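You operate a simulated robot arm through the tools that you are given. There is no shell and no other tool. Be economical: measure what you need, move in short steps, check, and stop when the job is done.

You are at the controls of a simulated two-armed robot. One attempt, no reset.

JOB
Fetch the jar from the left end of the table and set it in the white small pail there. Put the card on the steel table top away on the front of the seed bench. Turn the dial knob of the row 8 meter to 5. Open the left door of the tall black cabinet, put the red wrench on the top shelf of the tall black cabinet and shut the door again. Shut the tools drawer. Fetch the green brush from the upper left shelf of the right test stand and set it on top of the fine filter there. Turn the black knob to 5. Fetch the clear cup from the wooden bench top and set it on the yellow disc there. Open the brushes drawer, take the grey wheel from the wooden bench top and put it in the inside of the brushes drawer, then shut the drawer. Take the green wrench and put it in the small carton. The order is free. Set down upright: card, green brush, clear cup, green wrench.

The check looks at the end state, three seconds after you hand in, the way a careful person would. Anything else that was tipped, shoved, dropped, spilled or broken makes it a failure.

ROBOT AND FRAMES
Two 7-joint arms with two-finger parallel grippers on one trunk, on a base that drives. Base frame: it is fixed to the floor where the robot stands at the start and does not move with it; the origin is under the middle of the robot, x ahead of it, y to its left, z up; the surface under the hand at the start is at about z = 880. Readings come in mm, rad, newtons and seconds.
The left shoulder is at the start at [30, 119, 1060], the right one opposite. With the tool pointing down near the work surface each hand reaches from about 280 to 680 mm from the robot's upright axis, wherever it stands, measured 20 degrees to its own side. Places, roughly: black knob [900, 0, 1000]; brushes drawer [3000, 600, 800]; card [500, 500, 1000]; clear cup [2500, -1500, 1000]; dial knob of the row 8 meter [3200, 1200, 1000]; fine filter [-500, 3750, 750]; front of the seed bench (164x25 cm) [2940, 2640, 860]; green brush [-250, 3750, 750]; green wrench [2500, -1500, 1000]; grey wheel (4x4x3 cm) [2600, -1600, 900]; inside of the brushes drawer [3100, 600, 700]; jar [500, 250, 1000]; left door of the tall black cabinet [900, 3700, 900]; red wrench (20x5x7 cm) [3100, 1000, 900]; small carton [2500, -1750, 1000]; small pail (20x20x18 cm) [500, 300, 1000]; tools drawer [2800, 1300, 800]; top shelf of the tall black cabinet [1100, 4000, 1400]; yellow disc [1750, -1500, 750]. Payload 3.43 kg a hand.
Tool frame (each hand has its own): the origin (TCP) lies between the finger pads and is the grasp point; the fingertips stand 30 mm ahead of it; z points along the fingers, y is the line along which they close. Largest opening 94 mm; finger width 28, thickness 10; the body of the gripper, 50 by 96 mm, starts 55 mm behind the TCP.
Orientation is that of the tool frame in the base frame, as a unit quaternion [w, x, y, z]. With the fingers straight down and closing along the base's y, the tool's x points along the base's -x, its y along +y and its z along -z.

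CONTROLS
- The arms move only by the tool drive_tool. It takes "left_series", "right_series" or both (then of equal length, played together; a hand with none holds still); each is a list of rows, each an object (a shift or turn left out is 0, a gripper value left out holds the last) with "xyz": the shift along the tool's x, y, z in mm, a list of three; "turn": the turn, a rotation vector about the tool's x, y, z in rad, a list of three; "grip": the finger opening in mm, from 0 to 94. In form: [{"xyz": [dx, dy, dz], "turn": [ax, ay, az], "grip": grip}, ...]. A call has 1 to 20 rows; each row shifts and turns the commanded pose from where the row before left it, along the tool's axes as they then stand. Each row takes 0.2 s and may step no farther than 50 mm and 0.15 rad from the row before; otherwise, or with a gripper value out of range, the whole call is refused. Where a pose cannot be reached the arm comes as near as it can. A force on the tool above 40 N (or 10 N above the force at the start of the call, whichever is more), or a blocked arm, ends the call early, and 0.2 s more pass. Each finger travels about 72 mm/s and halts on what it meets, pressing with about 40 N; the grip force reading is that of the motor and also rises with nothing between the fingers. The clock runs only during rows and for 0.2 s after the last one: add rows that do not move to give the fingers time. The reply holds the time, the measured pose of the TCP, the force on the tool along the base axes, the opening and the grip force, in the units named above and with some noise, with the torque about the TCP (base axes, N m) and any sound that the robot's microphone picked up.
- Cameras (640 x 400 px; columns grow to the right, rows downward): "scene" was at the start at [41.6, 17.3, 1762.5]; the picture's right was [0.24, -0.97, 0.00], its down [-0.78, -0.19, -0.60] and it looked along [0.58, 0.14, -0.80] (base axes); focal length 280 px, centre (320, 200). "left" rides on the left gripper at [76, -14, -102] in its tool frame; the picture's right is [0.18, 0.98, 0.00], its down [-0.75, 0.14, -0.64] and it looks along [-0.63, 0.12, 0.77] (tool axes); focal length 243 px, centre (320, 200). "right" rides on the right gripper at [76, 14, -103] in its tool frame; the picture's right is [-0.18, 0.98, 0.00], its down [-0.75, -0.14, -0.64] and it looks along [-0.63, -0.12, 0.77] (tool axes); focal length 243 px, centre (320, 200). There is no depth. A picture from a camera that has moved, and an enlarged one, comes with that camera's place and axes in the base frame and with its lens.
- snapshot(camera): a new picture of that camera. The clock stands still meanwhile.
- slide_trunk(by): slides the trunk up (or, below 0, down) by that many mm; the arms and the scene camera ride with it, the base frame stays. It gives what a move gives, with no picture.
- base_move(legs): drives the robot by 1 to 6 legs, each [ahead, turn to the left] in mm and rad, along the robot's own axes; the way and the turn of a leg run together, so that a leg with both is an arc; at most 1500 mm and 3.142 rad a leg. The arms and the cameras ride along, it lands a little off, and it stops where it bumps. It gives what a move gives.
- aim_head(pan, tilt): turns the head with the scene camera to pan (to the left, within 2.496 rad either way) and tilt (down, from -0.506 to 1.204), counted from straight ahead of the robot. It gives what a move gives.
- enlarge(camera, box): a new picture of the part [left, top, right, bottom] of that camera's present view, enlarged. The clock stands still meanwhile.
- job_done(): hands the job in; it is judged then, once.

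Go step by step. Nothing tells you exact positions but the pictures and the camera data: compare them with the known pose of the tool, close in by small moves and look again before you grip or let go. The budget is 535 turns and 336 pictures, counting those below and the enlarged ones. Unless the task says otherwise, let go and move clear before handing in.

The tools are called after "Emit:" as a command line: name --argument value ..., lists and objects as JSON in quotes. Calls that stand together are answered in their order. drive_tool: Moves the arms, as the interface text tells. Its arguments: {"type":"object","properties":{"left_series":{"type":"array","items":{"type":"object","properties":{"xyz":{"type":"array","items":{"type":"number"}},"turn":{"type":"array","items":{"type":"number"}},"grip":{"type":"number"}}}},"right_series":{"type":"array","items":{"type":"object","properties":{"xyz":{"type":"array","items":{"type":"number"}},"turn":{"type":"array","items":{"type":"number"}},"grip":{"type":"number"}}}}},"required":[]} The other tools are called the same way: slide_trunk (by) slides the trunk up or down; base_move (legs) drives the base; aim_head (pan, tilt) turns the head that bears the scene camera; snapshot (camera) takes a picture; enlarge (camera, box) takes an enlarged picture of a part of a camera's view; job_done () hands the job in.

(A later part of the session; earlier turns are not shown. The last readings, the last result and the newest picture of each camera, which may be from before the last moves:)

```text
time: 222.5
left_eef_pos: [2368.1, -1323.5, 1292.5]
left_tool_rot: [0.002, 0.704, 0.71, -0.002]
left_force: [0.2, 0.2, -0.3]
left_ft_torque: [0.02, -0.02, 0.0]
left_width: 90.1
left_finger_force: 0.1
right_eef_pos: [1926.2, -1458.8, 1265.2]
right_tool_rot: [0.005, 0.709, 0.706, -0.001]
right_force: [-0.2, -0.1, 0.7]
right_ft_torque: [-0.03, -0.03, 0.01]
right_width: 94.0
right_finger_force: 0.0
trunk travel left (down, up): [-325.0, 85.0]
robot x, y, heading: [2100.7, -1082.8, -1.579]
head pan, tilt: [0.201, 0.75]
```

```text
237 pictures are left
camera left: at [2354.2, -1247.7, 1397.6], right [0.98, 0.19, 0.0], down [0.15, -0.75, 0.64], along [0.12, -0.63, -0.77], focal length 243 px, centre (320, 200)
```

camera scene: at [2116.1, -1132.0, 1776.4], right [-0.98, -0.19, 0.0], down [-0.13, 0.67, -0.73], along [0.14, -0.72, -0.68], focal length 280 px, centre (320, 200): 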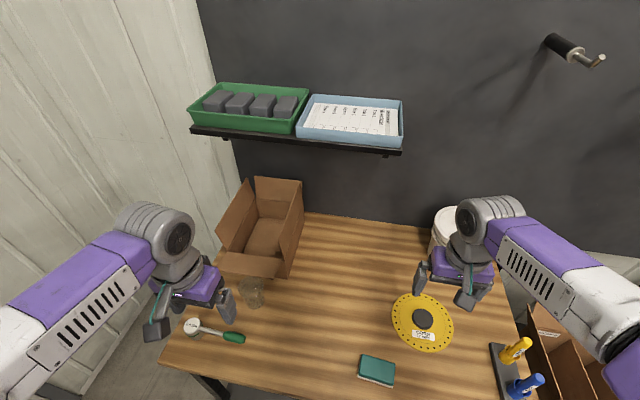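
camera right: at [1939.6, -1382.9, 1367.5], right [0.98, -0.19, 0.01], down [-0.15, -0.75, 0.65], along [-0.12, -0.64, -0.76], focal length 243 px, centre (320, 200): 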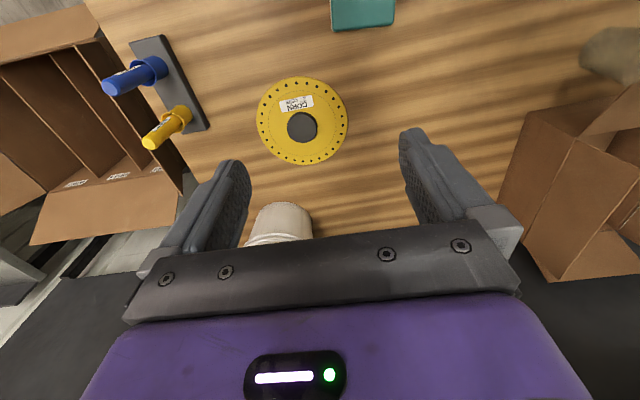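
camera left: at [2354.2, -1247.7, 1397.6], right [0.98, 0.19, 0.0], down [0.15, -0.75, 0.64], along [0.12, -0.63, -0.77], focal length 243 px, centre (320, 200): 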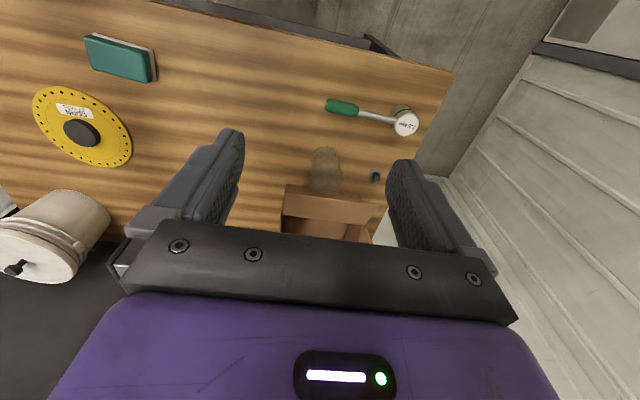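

Emit:
enlarge --camera "left" --box '[270, 80, 430, 240]'

Emit:
enlarge --camera "right" --box '[250, 70, 360, 170]'

Emit:
enlarge --camera "scene" --box '[180, 250, 300, 350]'

```text
2.50 times, centred on (350, 160) of left
camera zoom: at [2354.2, -1247.7, 1397.6], right [0.98, 0.19, 0.0], down [0.15, -0.75, 0.64], along [0.12, -0.63, -0.77], focal length 606 px, centre (245, 300)
```

zoom: 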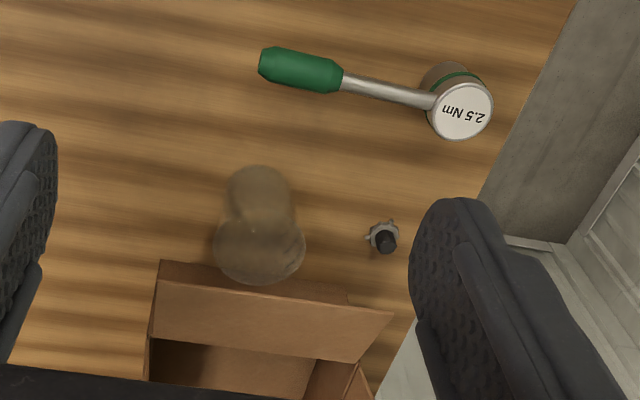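

```text
4.00 times, centred on (305, 120) of right
camera zoom: at [1939.6, -1382.9, 1367.5], right [0.98, -0.19, 0.01], down [-0.15, -0.75, 0.65], along [-0.12, -0.64, -0.76], focal length 970 px, centre (380, 520)
```

zoom: 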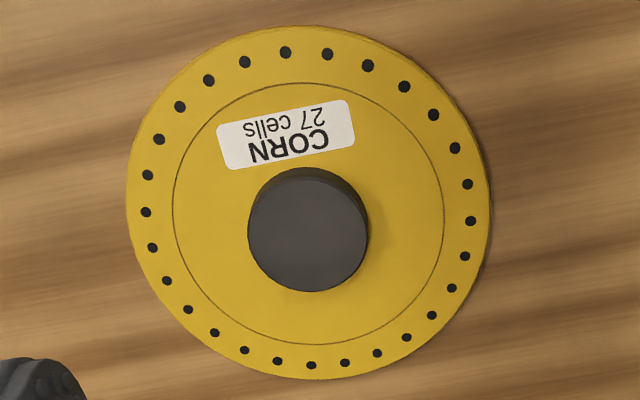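

```text
4.00 times, centred on (240, 300) of scene
camera zoom: at [2116.1, -1132.0, 1776.4], right [-0.98, -0.19, 0.0], down [-0.13, 0.67, -0.73], along [0.14, -0.72, -0.68], focal length 1119 px, centre (640, -200)
```

zoom: 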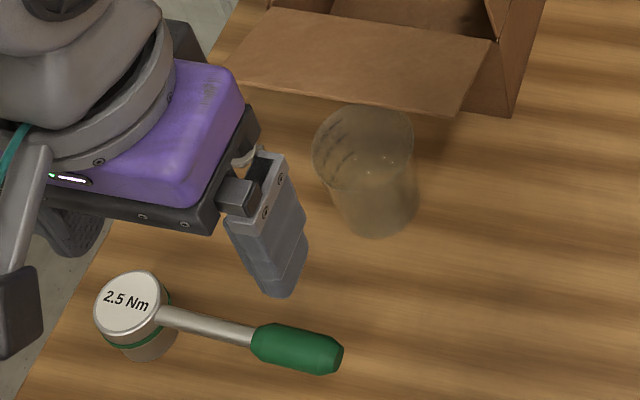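

Cup: base centre about (2423,-1538), rim Ø≈79 mm, height ≈97 mm. I hover the left hand above it.

Emit:
drive_tool --left_series '[{"xyz": [-26.9, 6.6, 29], "grip": 94}, {"xyz": [-26.9, 6.6, 29]}, {"xyz": [-26.9, 6.6, 29]}, {"xyz": [-26.9, 6.6, 29]}, {"xyz": [-26.9, 6.6, 29]}, {"xyz": [-26.9, 6.6, 29]}, {"xyz": [-26.9, 6.6, 29]}, {"xyz": [-26.9, 6.6, 29]}, {}]'

Emit:
snapshot --camera "left"

Emit:
enlarge --camera "scene" --box '[180, 180, 320, 350]'

```text
time: 224.5
left_eef_pos: [2423.9, -1536.1, 1060.4]
left_tool_rot: [0.001, 0.704, 0.71, -0.001]
left_force: [0.9, -0.1, -0.7]
left_ft_torque: [-0.05, -0.03, 0.02]
left_width: 94.0
left_finger_force: 0.2
right_eef_pos: [1925.5, -1458.5, 1265.5]
right_tool_rot: [0.004, 0.708, 0.706, 0.0]
right_force: [0.6, 0.3, -0.5]
right_ft_torque: [-0.04, 0.01, 0.0]
right_width: 94.2
right_finger_force: 0.1
trunk travel left (down, up): [-325.0, 85.0]
robot x, y, heading: [2099.1, -1076.2, -1.58]
head pan, tilt: [0.201, 0.75]
```

```text
233 pictures are left
camera left: at [2408.8, -1459.9, 1163.5], right [0.98, 0.19, 0.0], down [0.15, -0.75, 0.64], along [0.12, -0.63, -0.76], focal length 243 px, centre (320, 200)
```

left: 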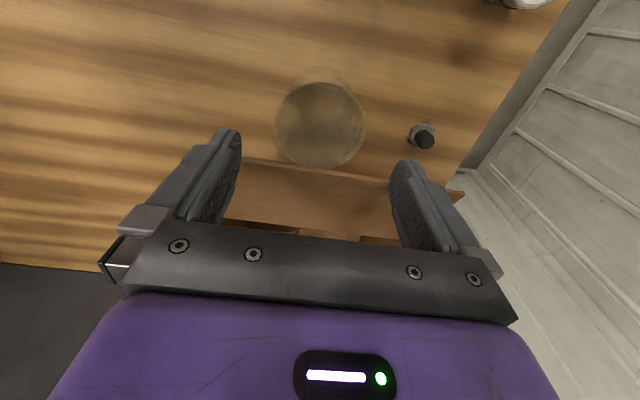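

```text
2.35 times, centred on (250, 265) of scene
camera zoom: at [2116.0, -1130.9, 1776.5], right [-0.98, -0.19, 0.0], down [-0.13, 0.67, -0.73], along [0.14, -0.72, -0.68], focal length 658 px, centre (485, 47)
```

zoom: 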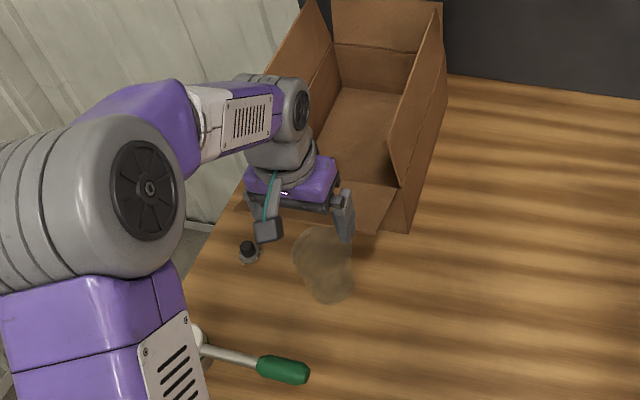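

Centred. I descend to grip the cup's upper wall.

Emit:
drive_tool --left_series '[{"xyz": [-2, 0, 30]}, {"xyz": [0, 0, 30]}, {"xyz": [0, 0, 30]}, {"xyz": [0, 0, 20]}, {"xyz": [0, 0, 10]}, {}]'

Emit:
snapshot --camera "left"

```text
time: 225.9
left_eef_pos: [2421.2, -1541.0, 941.0]
left_tool_rot: [0.001, 0.704, 0.71, 0.0]
left_force: [-0.7, 0.2, 0.2]
left_ft_torque: [-0.02, -0.03, 0.0]
left_width: 94.2
left_finger_force: 0.0
right_eef_pos: [1926.1, -1458.4, 1265.3]
right_tool_rot: [0.005, 0.708, 0.706, 0.0]
right_force: [1.0, 0.9, 0.3]
right_ft_torque: [-0.01, 0.0, -0.02]
right_width: 93.9
right_finger_force: 0.0
trunk travel left (down, up): [-325.0, 85.0]
robot x, y, heading: [2102.0, -1081.8, -1.578]
head pan, tilt: [0.201, 0.75]
```

```text
231 pictures are left
camera left: at [2406.8, -1465.2, 1045.0], right [0.98, 0.19, 0.0], down [0.15, -0.75, 0.64], along [0.12, -0.63, -0.77], focal length 243 px, centre (320, 200)
```

left: 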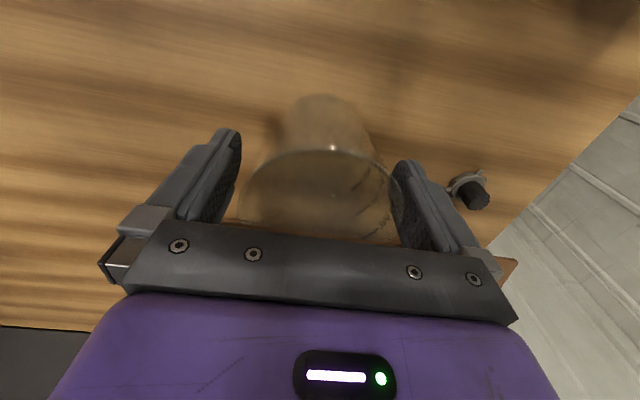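

Emit:
drive_tool --left_series '[{"grip": 80}, {"grip": 72}, {"grip": 60}, {}, {}]'

Emit:
drive_tool --left_series '[{"xyz": [0, 0, -10]}, {"xyz": [0, 0, -30]}, {"xyz": [0, 0, -40]}, {"xyz": [0, 0, -40]}, {"xyz": [0, 0, -30]}, {}]'

Emit:
snapshot --camera "left"

Emit:
snapshot --camera "scene"

```text
time: 227.1
left_eef_pos: [2420.5, -1541.4, 940.2]
left_tool_rot: [0.001, 0.704, 0.71, -0.001]
left_force: [-0.4, 0.0, 0.8]
left_ft_torque: [-0.01, -0.02, 0.0]
left_width: 84.8
left_finger_force: 40.4
right_eef_pos: [1926.5, -1458.2, 1265.5]
right_tool_rot: [0.005, 0.709, 0.706, 0.0]
right_force: [-0.6, 0.3, -0.7]
right_ft_torque: [0.0, 0.0, 0.0]
right_width: 94.1
right_finger_force: 0.1
trunk travel left (down, up): [-325.0, 85.0]
robot x, y, heading: [2101.6, -1079.2, -1.577]
head pan, tilt: [0.201, 0.75]
```

```text
time: 228.5
left_eef_pos: [2424.5, -1540.2, 1091.5]
left_tool_rot: [0.0, 0.704, 0.71, 0.0]
left_force: [0.1, 1.0, -1.0]
left_ft_torque: [0.01, -0.04, 0.02]
left_width: 84.4
left_finger_force: 40.4
right_eef_pos: [1925.9, -1459.1, 1264.8]
right_tool_rot: [0.005, 0.708, 0.706, 0.0]
right_force: [-0.8, -0.4, -0.2]
right_ft_torque: [0.01, 0.0, 0.0]
right_width: 94.1
right_finger_force: 0.0
trunk travel left (down, up): [-325.0, 85.0]
robot x, y, heading: [2102.7, -1081.2, -1.582]
head pan, tilt: [0.201, 0.75]
```

```text
230 pictures are left
camera left: at [2410.6, -1464.8, 1196.4], right [0.98, 0.19, 0.0], down [0.15, -0.75, 0.64], along [0.12, -0.63, -0.77], focal length 243 px, centre (320, 200)
```

left: 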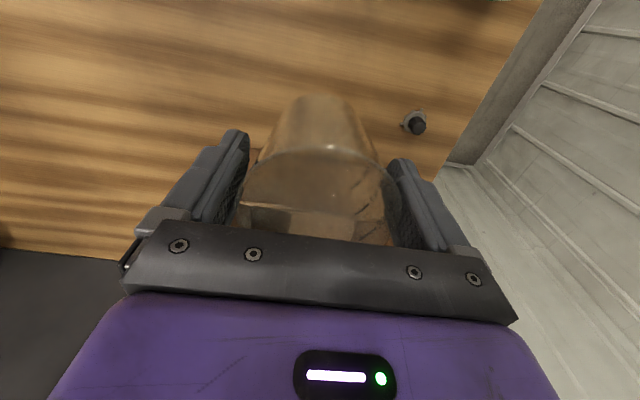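

```text
229 pictures are left
camera scene: at [2116.5, -1132.6, 1776.4], right [-0.98, -0.19, 0.0], down [-0.13, 0.67, -0.73], along [0.14, -0.72, -0.68], focal length 280 px, centre (320, 200)
```

scene: 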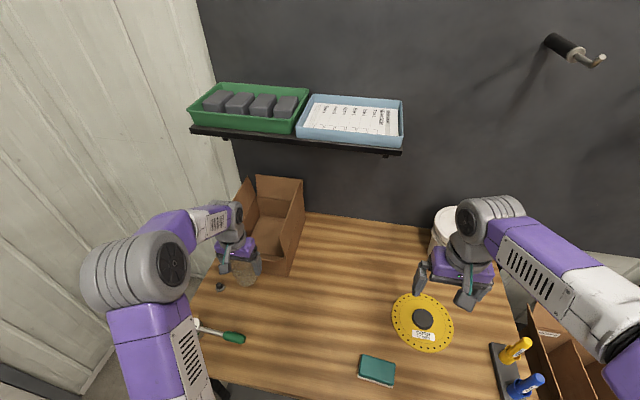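

Cup is held (84 mm rim). I move the right hand out of the way, then carry the cup over the yellow disc.

Emit:
drive_tool --right_series '[{"xyz": [26, -35, -8]}, {"xyz": [26, -35, -8]}, {"xyz": [26, -35, -8]}, {"xyz": [26, -35, -8]}, {"xyz": [26, -35, -8]}, {"xyz": [20, -10, 0]}]'

Emit:
drive_tool --left_series '[{"xyz": [10, -46, 0]}, {"xyz": [0, -46, 0]}, {"xyz": [0, -46, 0]}, {"xyz": [0, -46, 0]}, {"xyz": [0, -46, 0]}, {"xyz": [-5, -46, 0]}, {"xyz": [-5, -46, 0]}, {"xyz": [-5, -46, 0]}, {"xyz": [-5, -46, 0]}, {"xyz": [-5, -46, 0]}, {"xyz": [-10, -46, 0]}, {"xyz": [-10, -46, 0]}, {}]'

Emit:
snapshot --camera "scene"

Emit:
snapshot --camera "left"

```text
time: 229.9
left_eef_pos: [2425.1, -1539.7, 1091.9]
left_tool_rot: [0.001, 0.704, 0.711, -0.001]
left_force: [0.2, -0.3, -0.4]
left_ft_torque: [-0.01, -0.03, 0.03]
left_width: 84.3
left_finger_force: 39.7
right_eef_pos: [1742.4, -1306.9, 1300.5]
right_tool_rot: [0.004, 0.708, 0.706, 0.0]
right_force: [0.1, 0.2, 0.1]
right_ft_torque: [-0.02, 0.02, 0.0]
right_width: 94.1
right_finger_force: 0.1
trunk travel left (down, up): [-325.0, 85.0]
robot x, y, heading: [2100.8, -1079.7, -1.577]
head pan, tilt: [0.201, 0.75]
```

```text
time: 232.7
left_eef_pos: [1872.7, -1580.1, 1092.3]
left_tool_rot: [0.001, 0.704, 0.71, 0.0]
left_force: [-0.3, -0.2, 0.4]
left_ft_torque: [-0.02, 0.05, -0.02]
left_width: 84.3
left_finger_force: 40.2
right_eef_pos: [1742.6, -1308.2, 1302.0]
right_tool_rot: [0.004, 0.709, 0.705, 0.0]
right_force: [0.0, 0.0, 0.4]
right_ft_torque: [0.02, 0.03, -0.02]
right_width: 93.9
right_finger_force: 0.1
trunk travel left (down, up): [-325.0, 85.0]
robot x, y, heading: [2101.2, -1077.9, -1.578]
head pan, tilt: [0.201, 0.75]
```

```text
228 pictures are left
camera scene: at [2118.4, -1131.1, 1776.5], right [-0.98, -0.19, 0.0], down [-0.13, 0.67, -0.73], along [0.14, -0.72, -0.68], focal length 280 px, centre (320, 200)
```

scene: 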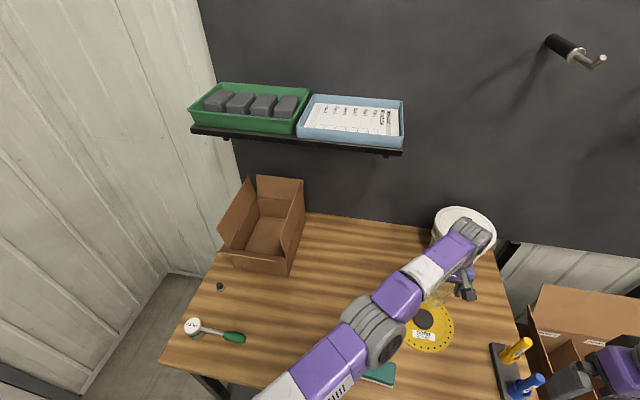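

```text
227 pictures are left
camera left: at [1858.3, -1504.3, 1196.4], right [0.98, 0.19, 0.0], down [0.15, -0.75, 0.64], along [0.12, -0.63, -0.77], focal length 243 px, centre (320, 200)
```

left: 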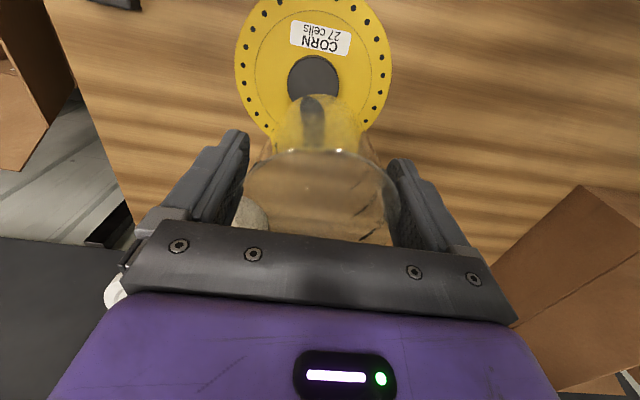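

Hub centre is about (1863,-1573). I correct and lower close to it.

Emit:
drive_tool --left_series '[{"xyz": [7, -10, 0]}, {"xyz": [0, 0, 40]}, {"xyz": [0, 0, 40]}, {"xyz": [0, 0, 30]}, {}]'

Emit:
snapshot --camera "left"

Emit:
enlarge --camera "scene" --box '[380, 250, 500, 370]'

Emit:
snapshot --camera "right"

```text
time: 233.9
left_eef_pos: [1863.1, -1573.2, 984.6]
left_tool_rot: [0.001, 0.704, 0.71, -0.001]
left_force: [0.2, 0.2, -0.5]
left_ft_torque: [-0.01, -0.01, -0.02]
left_width: 84.4
left_finger_force: 40.0
right_eef_pos: [1740.6, -1307.7, 1300.7]
right_tool_rot: [0.004, 0.709, 0.706, 0.0]
right_force: [-0.3, 0.3, 0.5]
right_ft_torque: [0.02, 0.0, 0.04]
right_width: 94.1
right_finger_force: 0.0
trunk travel left (down, up): [-325.0, 85.0]
robot x, y, heading: [2100.4, -1083.6, -1.581]
head pan, tilt: [0.201, 0.75]
```

```text
226 pictures are left
camera left: at [1848.0, -1497.5, 1087.9], right [0.98, 0.19, 0.0], down [0.15, -0.75, 0.64], along [0.12, -0.63, -0.77], focal length 243 px, centre (320, 200)
```

left: 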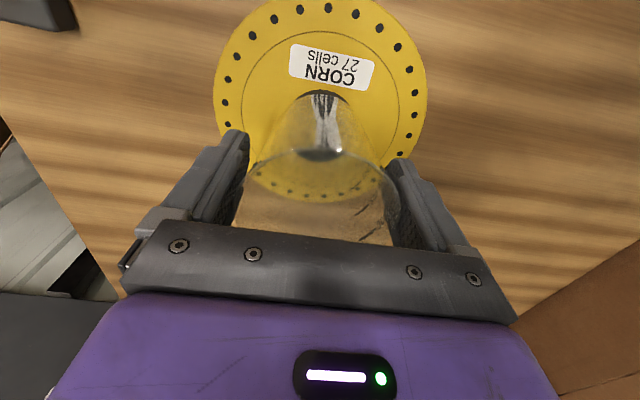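

```text
3.33 times, centred on (440, 310) of scene
camera zoom: at [2116.3, -1132.1, 1776.4], right [-0.98, -0.19, 0.0], down [-0.13, 0.67, -0.73], along [0.14, -0.72, -0.68], focal length 932 px, centre (-80, -167)
```

zoom: 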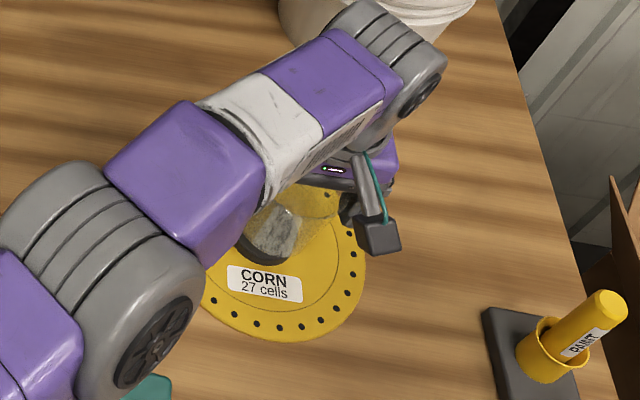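

```text
224 pictures are left
camera right: at [1754.4, -1232.1, 1403.3], right [0.98, -0.19, 0.01], down [-0.15, -0.75, 0.65], along [-0.12, -0.64, -0.76], focal length 243 px, centre (320, 200)
```

right: 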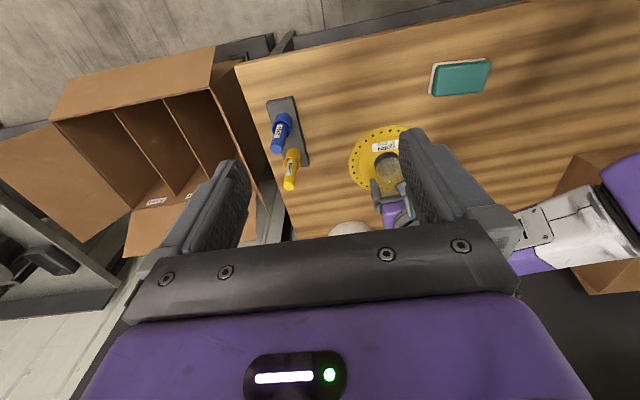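

Emit:
drive_tool --left_series '[{"xyz": [0, 0, 12]}, {"xyz": [0, 0, 6]}, {"xyz": [0, 0, 4]}, {"xyz": [0, 0, 3]}, {}]'

```text
time: 235.1
left_eef_pos: [1860.8, -1575.7, 961.8]
left_tool_rot: [0.001, 0.704, 0.71, -0.004]
left_force: [-0.1, 0.2, 14.7]
left_ft_torque: [-0.05, 0.13, -0.02]
left_width: 84.1
left_finger_force: 39.8
right_eef_pos: [1742.8, -1306.4, 1301.3]
right_tool_rot: [0.004, 0.709, 0.706, -0.001]
right_force: [-0.2, 0.4, 0.5]
right_ft_torque: [0.04, 0.0, 0.0]
right_width: 93.7
right_finger_force: 0.1
trunk travel left (down, up): [-325.0, 85.0]
robot x, y, heading: [2100.1, -1078.3, -1.576]
head pan, tilt: [0.201, 0.75]
```

Contact with even load. I ease, open and lift straight up.

Emit:
drive_tool --left_series '[{"xyz": [0, 0, -1]}, {"grip": 90}, {"grip": 94}, {}, {"xyz": [0, 0, -10]}, {"xyz": [0, 0, -25]}, {"xyz": [0, 0, -40]}, {"xyz": [0, 0, -50]}, {"xyz": [0, 0, -50]}, {"xyz": [0, 0, -50]}, {}]'

Emit:
snapshot --camera "left"

Emit:
enlarge --camera "right" --box '[330, 100, 430, 220]'

```text
time: 237.5
left_eef_pos: [1872.3, -1559.0, 1179.6]
left_tool_rot: [0.0, 0.704, 0.71, 0.0]
left_force: [0.5, 0.3, -0.1]
left_ft_torque: [0.04, 0.02, 0.0]
left_width: 94.1
left_finger_force: 0.0
left hand out of reach, approached as far as the arm can: row 9, 10
right_eef_pos: [1740.8, -1309.4, 1300.0]
right_tool_rot: [0.005, 0.708, 0.706, 0.001]
right_force: [0.0, 0.4, 0.2]
right_ft_torque: [-0.02, 0.0, 0.01]
right_width: 94.1
right_finger_force: 0.1
trunk travel left (down, up): [-325.0, 85.0]
robot x, y, heading: [2100.7, -1083.2, -1.581]
head pan, tilt: [0.201, 0.75]
```

```text
223 pictures are left
camera left: at [1859.2, -1482.7, 1283.7], right [0.98, 0.19, 0.0], down [0.15, -0.75, 0.64], along [0.12, -0.63, -0.77], focal length 243 px, centre (320, 200)
```

left: 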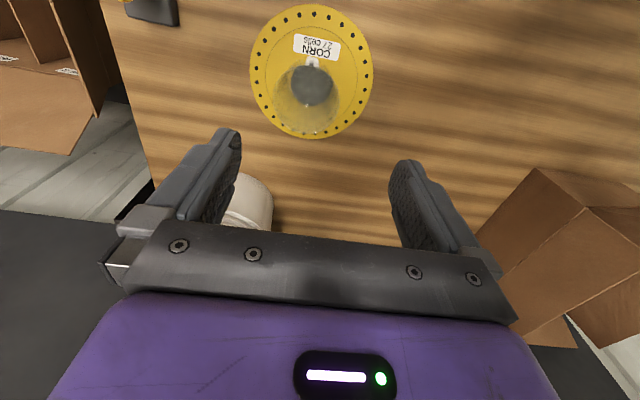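

```text
3.33 times, centred on (380, 160) of right
camera zoom: at [1754.0, -1233.0, 1403.1], right [0.98, -0.19, 0.01], down [-0.15, -0.75, 0.65], along [-0.12, -0.64, -0.76], focal length 809 px, centre (120, 333)
```

zoom: 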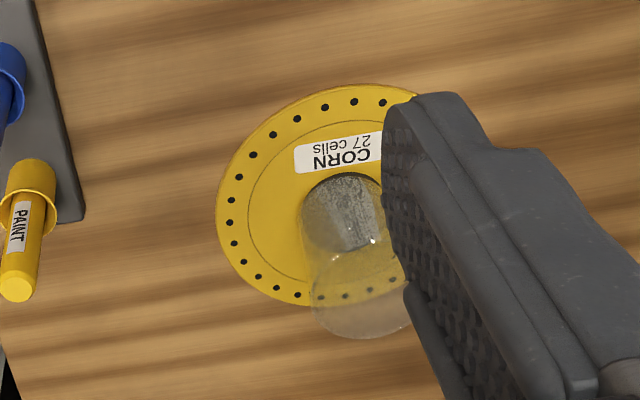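

The cup stands centred on the disc's hub. I bring the left hand back to its side and shift the base toward the carton.

Emit:
drive_tool --left_series '[{"xyz": [30, 35, 0]}, {"xyz": [30, 35, 0]}, {"xyz": [20, 45, 0]}, {"xyz": [20, 45, 0]}, {"xyz": [20, 40, -20]}, {"xyz": [20, 40, -20]}, {"xyz": [20, 40, -20]}, {"xyz": [10, 45, -15]}, {"xyz": [10, 45, -15]}, {"xyz": [10, 40, -15]}, {}]'

Emit:
base_move --legs '[[-120, 0], [0, 1.571], [310, 0], [0, -1.571], [110, 0]]'

Emit:
snapshot --camera "scene"

Emit:
snapshot --camera "left"

```text
time: 239.9
left_eef_pos: [2146.9, -1533.2, 1349.1]
left_tool_rot: [0.0, 0.704, 0.71, -0.001]
left_force: [-0.3, 0.2, -0.5]
left_ft_torque: [0.02, 0.0, 0.02]
left_width: 93.9
left_finger_force: 0.2
left hand out of reach, approached as far as the arm can: row 1, 2, 3, 4, 5, 6
right_eef_pos: [1740.6, -1310.4, 1300.2]
right_tool_rot: [0.005, 0.708, 0.706, 0.001]
right_force: [0.4, 0.0, -0.2]
right_ft_torque: [0.02, -0.02, -0.01]
right_width: 93.8
right_finger_force: 0.0
trunk travel left (down, up): [-325.0, 85.0]
robot x, y, heading: [2101.7, -1080.5, -1.58]
head pan, tilt: [0.201, 0.75]
```

```text
time: 251.1
left_eef_pos: [2432.3, -1544.5, 1350.5]
left_tool_rot: [0.001, 0.722, 0.692, -0.001]
left_force: [0.5, -0.5, -0.6]
left_ft_torque: [-0.01, -0.02, -0.02]
left_width: 93.9
left_finger_force: 0.1
right_eef_pos: [2038.2, -1299.5, 1300.8]
right_tool_rot: [0.006, 0.727, 0.687, 0.0]
right_force: [0.9, -0.5, -0.3]
right_ft_torque: [0.02, 0.01, 0.0]
right_width: 93.8
right_finger_force: 0.1
trunk travel left (down, up): [-325.0, 85.0]
robot x, y, heading: [2406.7, -1087.8, -1.631]
head pan, tilt: [0.201, 0.75]
```

```text
221 pictures are left
camera scene: at [2421.2, -1142.9, 1776.5], right [-0.99, -0.14, 0.0], down [-0.1, 0.68, -0.73], along [0.1, -0.72, -0.68], focal length 280 px, centre (320, 200)
```

scene: 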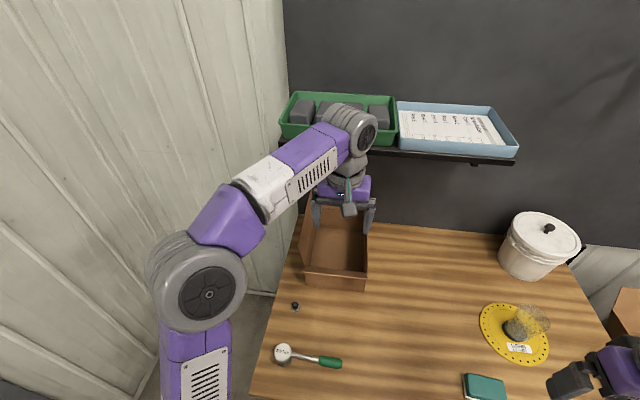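

```text
220 pictures are left
camera left: at [2421.9, -1467.7, 1453.8], right [0.99, 0.14, 0.0], down [0.11, -0.76, 0.64], along [0.09, -0.64, -0.76], focal length 243 px, centre (320, 200)
```

left: 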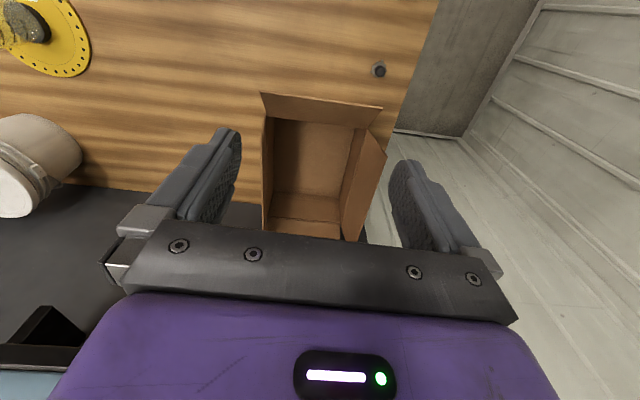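

Green wrench: round head at about (2558,-1405), handle along -x. I bring the left hand above its head, turned so the fingers close along y.

Emit:
drive_tool --left_series '[{"xyz": [20.6, 17.1, 35.7]}, {"xyz": [20.6, 17.1, 35.7]}, {"xyz": [20.6, 17.1, 35.7]}, {"xyz": [20.6, 17.1, 35.7]}, {"xyz": [20.6, 17.1, 35.7]}, {"xyz": [20.6, 17.1, 35.7]}, {"xyz": [20.6, 17.1, 35.7]}, {"turn": [0, 0, 0.137]}, {"turn": [0, 0, 0.137]}, {"turn": [0, 0, 0.137]}, {"turn": [0, 0, 0.137]}, {"turn": [0, 0, 0.137]}, {"turn": [0, 0, 0.137]}, {"turn": [0, 0, 0.137]}, {"turn": [0, 0, 0.137]}, {"turn": [0, 0, 0.137]}, {"turn": [0, 0, 0.137]}, {"turn": [0, 0, 0.137]}, {}]'

Emit:
snapshot --camera "left"

Emit:
snapshot --camera "scene"

```text
time: 255.1
left_eef_pos: [2558.3, -1406.7, 1100.6]
left_tool_rot: [0.001, 1.0, 0.01, 0.0]
left_force: [0.2, -0.3, -0.8]
left_ft_torque: [0.0, 0.0, 0.01]
left_width: 94.1
left_finger_force: 0.1
right_eef_pos: [2036.2, -1300.4, 1301.3]
right_tool_rot: [0.005, 0.727, 0.687, 0.0]
right_force: [-0.4, 0.2, 0.0]
right_ft_torque: [0.02, 0.01, -0.02]
right_width: 94.1
right_finger_force: 0.0
trunk travel left (down, up): [-325.0, 85.0]
robot x, y, heading: [2409.9, -1091.5, -1.634]
head pan, tilt: [0.201, 0.75]
```

```text
219 pictures are left
camera left: at [2633.9, -1390.5, 1203.9], right [0.2, -0.98, 0.0], down [-0.75, -0.15, 0.64], along [-0.63, -0.13, -0.77], focal length 243 px, centre (320, 200)
```

left: 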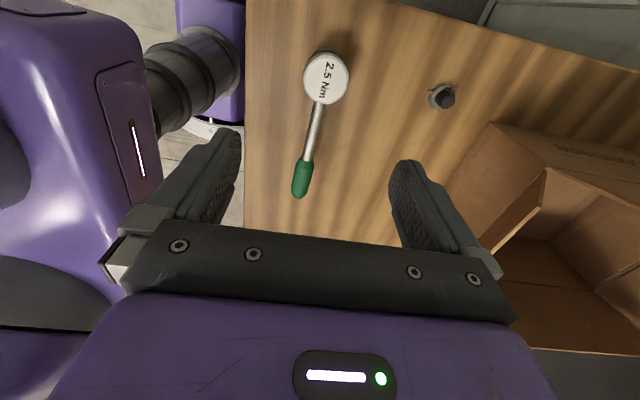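

```text
218 pictures are left
camera scene: at [2421.1, -1143.2, 1776.4], right [-0.99, -0.14, 0.0], down [-0.1, 0.68, -0.73], along [0.1, -0.72, -0.68], focal length 280 px, centre (320, 200)
```

scene: 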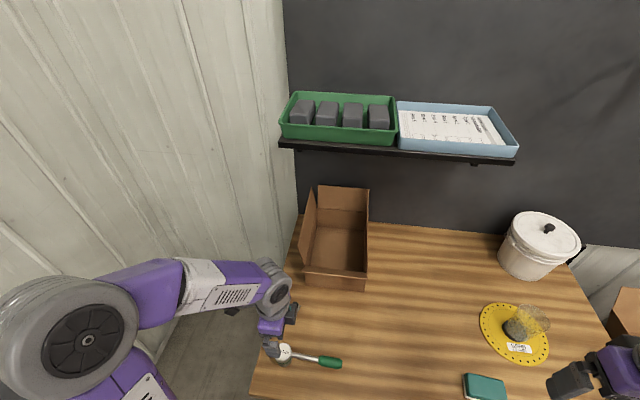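

Emit:
drive_tool --left_series '[{"xyz": [9, 2.7, 30]}, {"xyz": [0, 0, 40]}, {"xyz": [0, 0, 40]}, {}]'

Emit:
snapshot --camera "left"

Emit:
enlarge --camera "scene" --box '[220, 300, 360, 400]'

```text
time: 256.1
left_eef_pos: [2566.1, -1408.0, 991.2]
left_tool_rot: [0.002, 1.0, 0.01, -0.001]
left_force: [-0.7, 0.1, -0.3]
left_ft_torque: [0.0, -0.02, -0.03]
left_width: 94.2
left_finger_force: 0.1
right_eef_pos: [2037.5, -1298.8, 1301.1]
right_tool_rot: [0.005, 0.727, 0.687, 0.0]
right_force: [0.3, 0.2, 0.5]
right_ft_torque: [-0.02, 0.0, 0.0]
right_width: 94.0
right_finger_force: 0.0
trunk travel left (down, up): [-325.0, 85.0]
robot x, y, heading: [2410.4, -1087.2, -1.629]
head pan, tilt: [0.201, 0.75]
```

```text
217 pictures are left
camera left: at [2642.8, -1392.8, 1094.1], right [0.2, -0.98, 0.0], down [-0.75, -0.15, 0.64], along [-0.63, -0.13, -0.77], focal length 243 px, centre (320, 200)
```

left: 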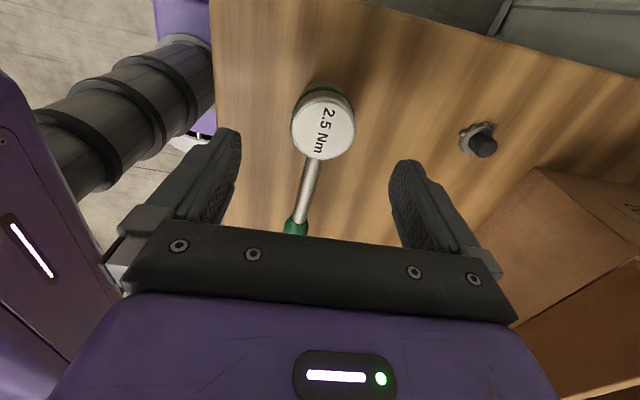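

```text
4.00 times, centred on (290, 350) of scene
camera zoom: at [2421.4, -1142.2, 1776.5], right [-0.99, -0.14, 0.0], down [-0.1, 0.67, -0.73], along [0.1, -0.72, -0.68], focal length 1119 px, centre (440, -400)
```

zoom: 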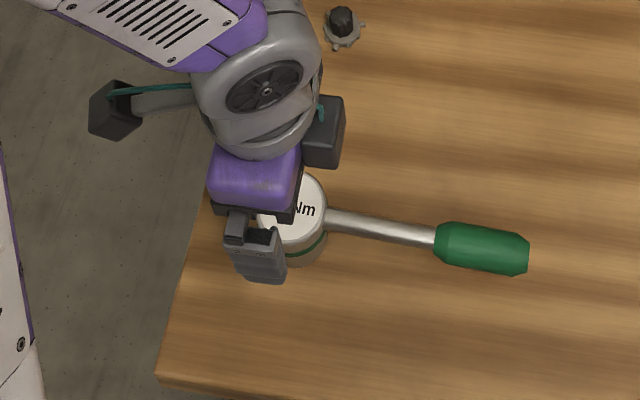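

Head top is at z≈918, well centred. I descend and grip it.

Emit:
drive_tool --left_series '[{"xyz": [0, 2, 30]}, {"xyz": [0, 0, 30]}, {"xyz": [0, 0, 14]}, {"grip": 70}, {"grip": 50}, {"grip": 40}, {"grip": 35}, {}]'

Emit:
snapshot --camera "left"

```text
time: 257.9
left_eef_pos: [2566.4, -1411.1, 915.3]
left_tool_rot: [0.002, 1.0, 0.011, -0.001]
left_force: [0.1, -2.8, 0.7]
left_ft_torque: [-0.02, 0.02, 0.05]
left_width: 49.5
left_finger_force: 39.6
right_eef_pos: [2036.3, -1300.6, 1302.3]
right_tool_rot: [0.005, 0.726, 0.687, 0.0]
right_force: [-0.6, 0.2, -0.3]
right_ft_torque: [0.0, -0.03, 0.01]
right_width: 94.3
right_finger_force: 0.0
trunk travel left (down, up): [-325.0, 85.0]
robot x, y, heading: [2410.4, -1086.8, -1.63]
head pan, tilt: [0.201, 0.75]
```

```text
215 pictures are left
camera left: at [2642.8, -1395.2, 1019.2], right [0.2, -0.98, 0.0], down [-0.75, -0.15, 0.64], along [-0.63, -0.13, -0.77], focal length 243 px, centre (320, 200)
```

left: 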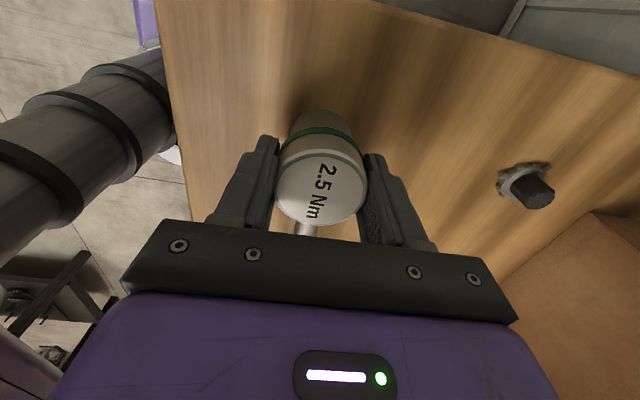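

Gripped (49.5 mm). I lift, rotate the wrench to point away from the robot and move over the carton.

Emit:
drive_tool --left_series '[{"xyz": [0, 0, -15]}, {"xyz": [0, 0, -40]}, {"xyz": [0, 0, -50]}, {"xyz": [0, 0, -50]}, {"xyz": [0, 0, -50]}, {"xyz": [0, 0, -50]}, {"xyz": [0, 0, -50], "turn": [0, 0, -0.1]}, {"turn": [0, 0, -0.137]}, {"turn": [0, 0, -0.137]}, {"turn": [0, 0, -0.137]}, {"turn": [0, 0, -0.137]}, {"turn": [0, 0, -0.137]}, {"turn": [0, 0, -0.137]}, {"turn": [0, 0, -0.137]}, {"turn": [0, 0, -0.137]}, {"turn": [0, 0, -0.137]}, {"turn": [0, 0, -0.137]}, {}]'

Emit:
snapshot --camera "left"

```text
time: 261.7
left_eef_pos: [2567.6, -1411.6, 1222.2]
left_tool_rot: [0.001, 0.734, 0.68, 0.0]
left_force: [0.0, -0.5, -5.6]
left_ft_torque: [0.09, 0.0, 0.0]
left_width: 49.8
left_finger_force: 39.9
right_eef_pos: [2037.2, -1299.1, 1301.5]
right_tool_rot: [0.005, 0.727, 0.687, 0.0]
right_force: [0.7, 1.2, 0.1]
right_ft_torque: [-0.03, -0.01, 0.0]
right_width: 93.9
right_finger_force: 0.0
trunk travel left (down, up): [-325.0, 85.0]
robot x, y, heading: [2405.5, -1094.2, -1.632]
head pan, tilt: [0.201, 0.75]
```

```text
214 pictures are left
camera left: at [2559.4, -1334.2, 1324.9], right [0.99, 0.11, 0.0], down [0.08, -0.76, 0.64], along [0.07, -0.64, -0.77], focal length 243 px, centre (320, 200)
```

left: 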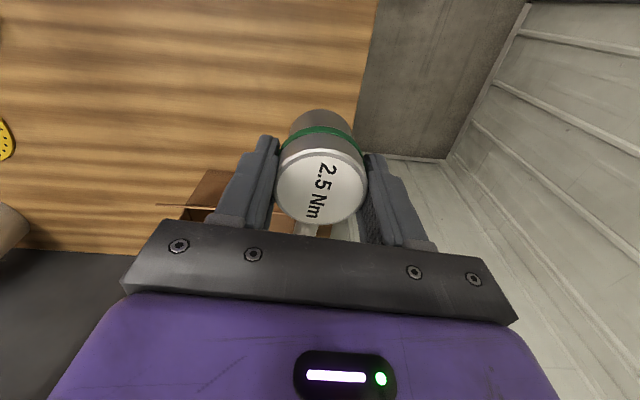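

Emit:
drive_tool --left_series '[{"xyz": [-42.4, -15, 0]}, {"xyz": [-42.4, -15, 0]}, {"xyz": [-42.4, -15, 0]}, {"xyz": [-42.4, -15, 0]}, {"xyz": [-42.4, -15, 0]}, {"xyz": [-42.4, -15, 0]}, {"xyz": [-42.4, -15, 0]}, {"turn": [0, 0, -0.1]}, {}]'

Emit:
snapshot --camera "left"

Emit:
enlarge --camera "scene" --box '[240, 150, 440, 310]'

Emit:
snapshot --camera "right"

```text
time: 263.7
left_eef_pos: [2438.5, -1698.7, 1222.3]
left_tool_rot: [-0.001, 0.7, 0.714, 0.0]
left_force: [0.3, 0.4, -6.3]
left_ft_torque: [0.05, -0.03, -0.04]
left_width: 49.6
left_finger_force: 39.7
right_eef_pos: [2035.6, -1301.6, 1301.1]
right_tool_rot: [0.005, 0.727, 0.687, 0.001]
right_force: [-0.1, 0.9, 0.3]
right_ft_torque: [0.02, -0.01, 0.0]
right_width: 94.1
right_finger_force: 0.0
trunk travel left (down, up): [-325.0, 85.0]
robot x, y, heading: [2407.7, -1090.3, -1.636]
head pan, tilt: [0.201, 0.75]
```

```text
213 pictures are left
camera left: at [2423.4, -1623.4, 1325.8], right [0.98, 0.2, 0.0], down [0.16, -0.75, 0.64], along [0.13, -0.63, -0.77], focal length 243 px, centre (320, 200)
```

left: 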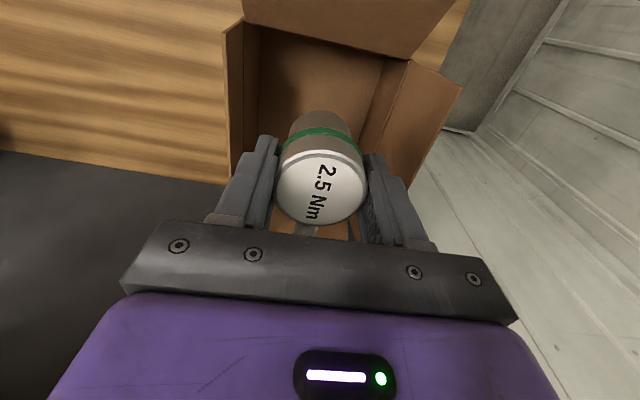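

```text
2.50 times, centred on (340, 230) of scene
camera zoom: at [2420.2, -1145.0, 1776.4], right [-0.99, -0.14, 0.0], down [-0.1, 0.68, -0.73], along [0.1, -0.72, -0.68], focal length 699 px, centre (270, 125)
```

zoom: 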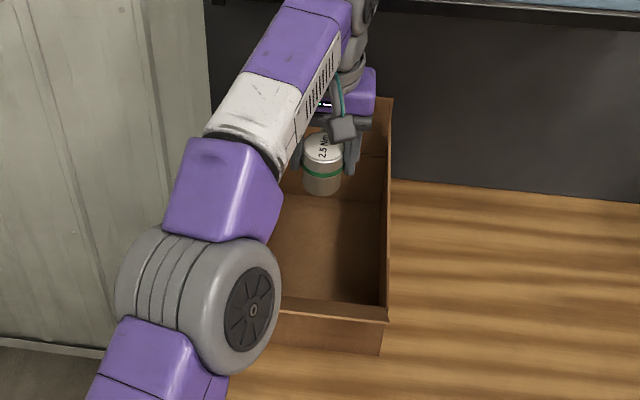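

```text
211 pictures are left
camera right: at [2053.9, -1225.7, 1403.0], right [0.97, -0.24, 0.01], down [-0.19, -0.74, 0.65], along [-0.15, -0.63, -0.76], focal length 243 px, centre (320, 200)
```

right: 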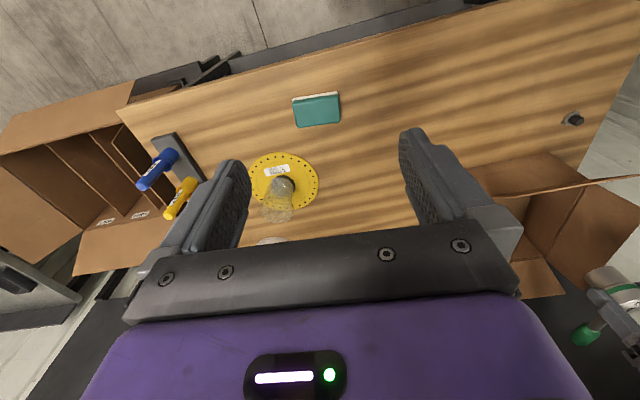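

The wrench lines up with the carton interior (x 2350–2533). I move 15 mm deeper and lower it.

Emit:
drive_tool --left_series '[{"xyz": [-15, 4, 20]}, {"xyz": [0, 0, 45]}, {"xyz": [0, 0, 45]}, {"xyz": [0, 0, 45]}, {"xyz": [0, 0, 45]}, {"xyz": [0, 0, 40]}, {}]'

Emit:
snapshot --camera "left"

Emit:
enlarge --camera "scene" --box '[240, 150, 440, 310]'

```text
time: 265.3
left_eef_pos: [2438.6, -1736.6, 983.8]
left_tool_rot: [0.0, 0.7, 0.714, -0.001]
left_force: [0.4, -0.2, -5.2]
left_ft_torque: [0.01, -0.02, -0.01]
left_width: 49.8
left_finger_force: 39.7
left hand out of reach, approached as far as the arm can: row 1, 2, 3, 4
right_eef_pos: [2036.8, -1299.6, 1300.4]
right_tool_rot: [0.005, 0.727, 0.687, 0.0]
right_force: [0.8, 0.4, -0.1]
right_ft_torque: [0.0, 0.01, 0.0]
right_width: 94.0
right_finger_force: 0.1
trunk travel left (down, up): [-325.0, 85.0]
robot x, y, heading: [2406.7, -1092.4, -1.635]
head pan, tilt: [0.201, 0.75]
```

```text
210 pictures are left
camera left: at [2422.5, -1660.5, 1088.7], right [0.98, 0.2, 0.0], down [0.16, -0.75, 0.64], along [0.13, -0.63, -0.77], focal length 243 px, centre (320, 200)
```

left: 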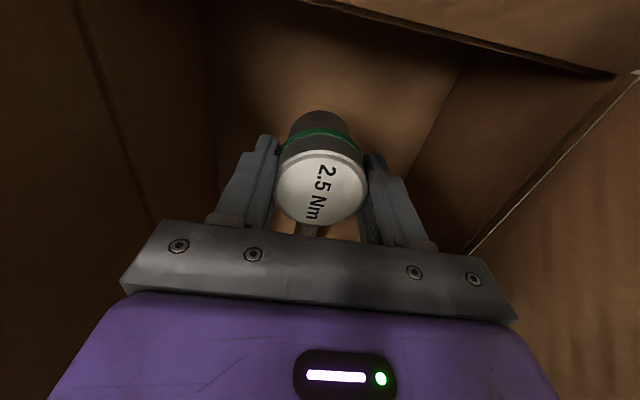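

```text
2.50 times, centred on (340, 230) of scene
camera zoom: at [2421.1, -1143.4, 1776.4], right [-0.99, -0.14, 0.0], down [-0.1, 0.68, -0.73], along [0.1, -0.72, -0.68], focal length 699 px, centre (270, 125)
```

zoom: 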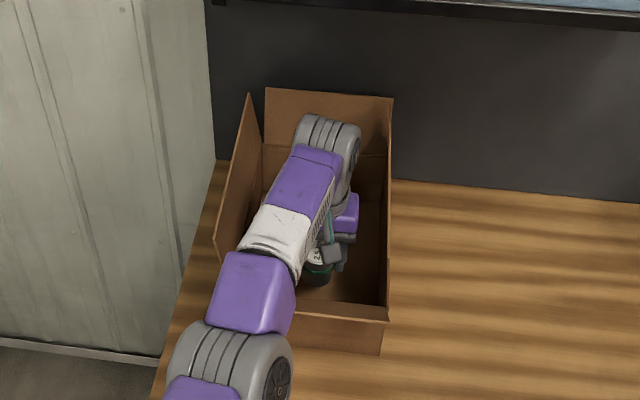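

Emit:
drive_tool --left_series '[{"xyz": [12, 2, 10]}, {"xyz": [0, 0, 20]}, {"xyz": [0, 0, 15]}, {"xyz": [0, 0, 8]}, {}]'

Emit:
snapshot --camera "left"

```text
time: 266.5
left_eef_pos: [2437.4, -1734.5, 928.5]
left_tool_rot: [0.001, 0.7, 0.714, 0.0]
left_force: [-0.7, 0.9, -5.7]
left_ft_torque: [0.04, 0.0, -0.01]
left_width: 49.6
left_finger_force: 39.8
left hand out of reach, approached as far as the arm can: row 1
right_eef_pos: [2036.6, -1300.3, 1301.2]
right_tool_rot: [0.005, 0.727, 0.687, 0.0]
right_force: [0.1, 0.5, 1.1]
right_ft_torque: [0.0, 0.01, 0.0]
right_width: 94.2
right_finger_force: 0.0
trunk travel left (down, up): [-325.0, 85.0]
robot x, y, heading: [2407.8, -1088.5, -1.633]
head pan, tilt: [0.201, 0.75]
```

```text
208 pictures are left
camera left: at [2421.7, -1659.3, 1033.0], right [0.98, 0.2, 0.0], down [0.16, -0.75, 0.64], along [0.13, -0.63, -0.77], focal length 243 px, centre (320, 200)
```

left: 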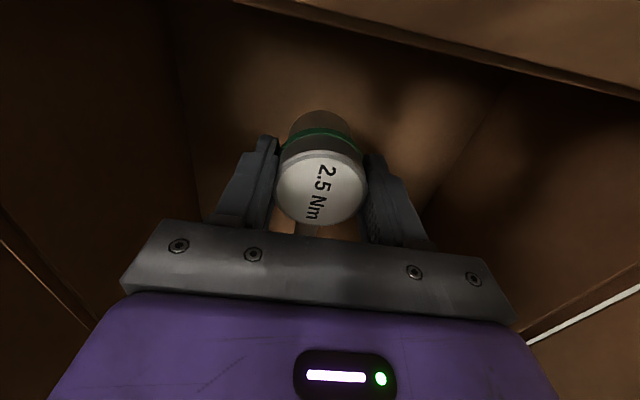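

Emit:
drive_tool --left_series '[{"xyz": [0, 0, 4]}, {"xyz": [0, 0, 3]}, {"xyz": [0, 0, 3]}, {}]'

```text
time: 267.5
left_eef_pos: [2438.1, -1734.2, 921.2]
left_tool_rot: [0.001, 0.7, 0.715, -0.003]
left_force: [1.6, -0.2, 6.5]
left_ft_torque: [0.23, -0.22, -0.04]
left_width: 50.0
left_finger_force: 40.5
right_eef_pos: [2038.1, -1298.7, 1301.5]
right_tool_rot: [0.005, 0.727, 0.687, 0.0]
right_force: [-0.1, 0.1, -0.4]
right_ft_torque: [0.03, -0.04, 0.03]
right_width: 94.2
right_finger_force: 0.0
trunk travel left (down, up): [-325.0, 85.0]
robot x, y, heading: [2411.2, -1087.2, -1.635]
head pan, tilt: [0.201, 0.75]
```

Contact. I release and withdraw upward, then back.

Emit:
drive_tool --left_series '[{"xyz": [0, 0, -1], "grip": 60}, {"grip": 76}, {"grip": 76}, {"xyz": [0, 0, -15]}, {"xyz": [0, 0, -40]}, {"xyz": [0, 0, -45]}, {"xyz": [10, 0, -45]}, {"xyz": [15, 0, -45]}, {"xyz": [20, 0, -45]}, {"xyz": [30, 0, -40]}, {"xyz": [40, 0, 0]}, {"xyz": [50, 0, 0]}, {}]'

Emit:
snapshot --camera "left"

Emit:
snapshot --camera "scene"

```text
time: 270.3
left_eef_pos: [2406.1, -1683.3, 1230.2]
left_tool_rot: [0.001, 0.699, 0.715, -0.001]
left_force: [0.1, 0.5, -0.4]
left_ft_torque: [0.03, 0.01, -0.03]
left_width: 76.0
left_finger_force: 0.0
left hand out of reach, approached as far as the arm can: row 7, 8, 9, 10, 11, 12
right_eef_pos: [2037.4, -1300.3, 1302.0]
right_tool_rot: [0.005, 0.726, 0.688, 0.0]
right_force: [0.1, -0.2, 0.2]
right_ft_torque: [-0.01, 0.0, -0.03]
right_width: 94.2
right_finger_force: 0.0
trunk travel left (down, up): [-325.0, 85.0]
robot x, y, heading: [2407.4, -1087.5, -1.633]
head pan, tilt: [0.201, 0.75]
```

```text
207 pictures are left
camera left: at [2391.0, -1607.8, 1333.9], right [0.98, 0.2, 0.0], down [0.16, -0.75, 0.64], along [0.13, -0.63, -0.77], focal length 243 px, centre (320, 200)
```

left: 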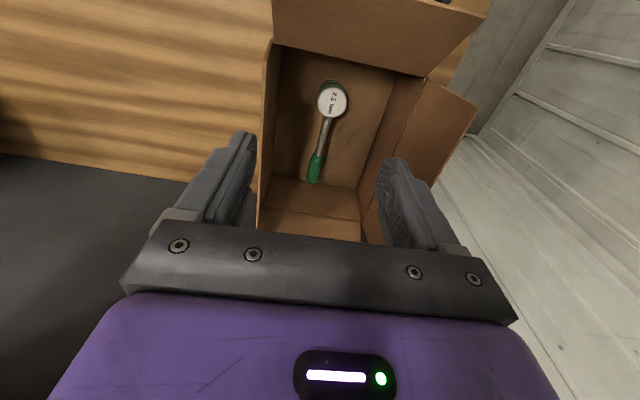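

```text
206 pictures are left
camera scene: at [2421.5, -1143.6, 1776.4], right [-0.99, -0.14, 0.0], down [-0.1, 0.68, -0.73], along [0.1, -0.72, -0.68], focal length 280 px, centre (320, 200)
```

scene: 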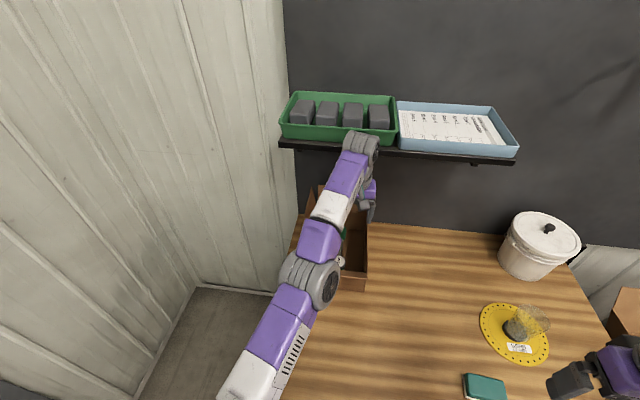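

The green wrench stands upright in the carton. I pull the left hand back clear, toward the small wheel.

Emit:
drive_tool --left_series '[{"xyz": [45, 10, 10]}, {"xyz": [45, 10, 10]}, {"xyz": [45, 20, 10]}, {"xyz": [0, 40, 10]}, {}]'

Emit:
snapshot --camera "left"

```text
refused: row 3 steps farther than a row can; nothing moved
```

```text
205 pictures are left
camera left: at [2391.0, -1607.8, 1333.9], right [0.98, 0.2, 0.0], down [0.16, -0.75, 0.64], along [0.13, -0.63, -0.77], focal length 243 px, centre (320, 200)
```

left: 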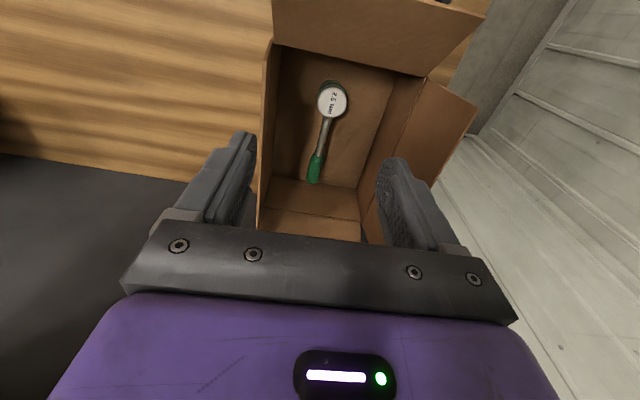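

Emit:
drive_tool --left_series '[{"xyz": [45, 5, 10]}, {"xyz": [45, 5, 10]}, {"xyz": [40, 20, 10]}, {"xyz": [0, 40, 10]}, {}]'

```text
time: 271.5
left_eef_pos: [2430.6, -1685.4, 1240.4]
left_tool_rot: [0.001, 0.7, 0.714, -0.002]
left_force: [-0.6, 0.0, 0.0]
left_ft_torque: [0.01, -0.02, -0.01]
left_width: 75.9
left_finger_force: 0.0
left hand out of reach, approached as far as the arm can: row 1, 2, 3, 4
right_eef_pos: [2035.7, -1299.3, 1302.6]
right_tool_rot: [0.004, 0.727, 0.687, 0.0]
right_force: [0.0, 0.5, 0.4]
right_ft_torque: [-0.01, 0.01, 0.0]
right_width: 94.2
right_finger_force: 0.1
trunk travel left (down, up): [-325.0, 85.0]
robot x, y, heading: [2408.7, -1094.0, -1.631]
head pan, tilt: [0.201, 0.75]
```

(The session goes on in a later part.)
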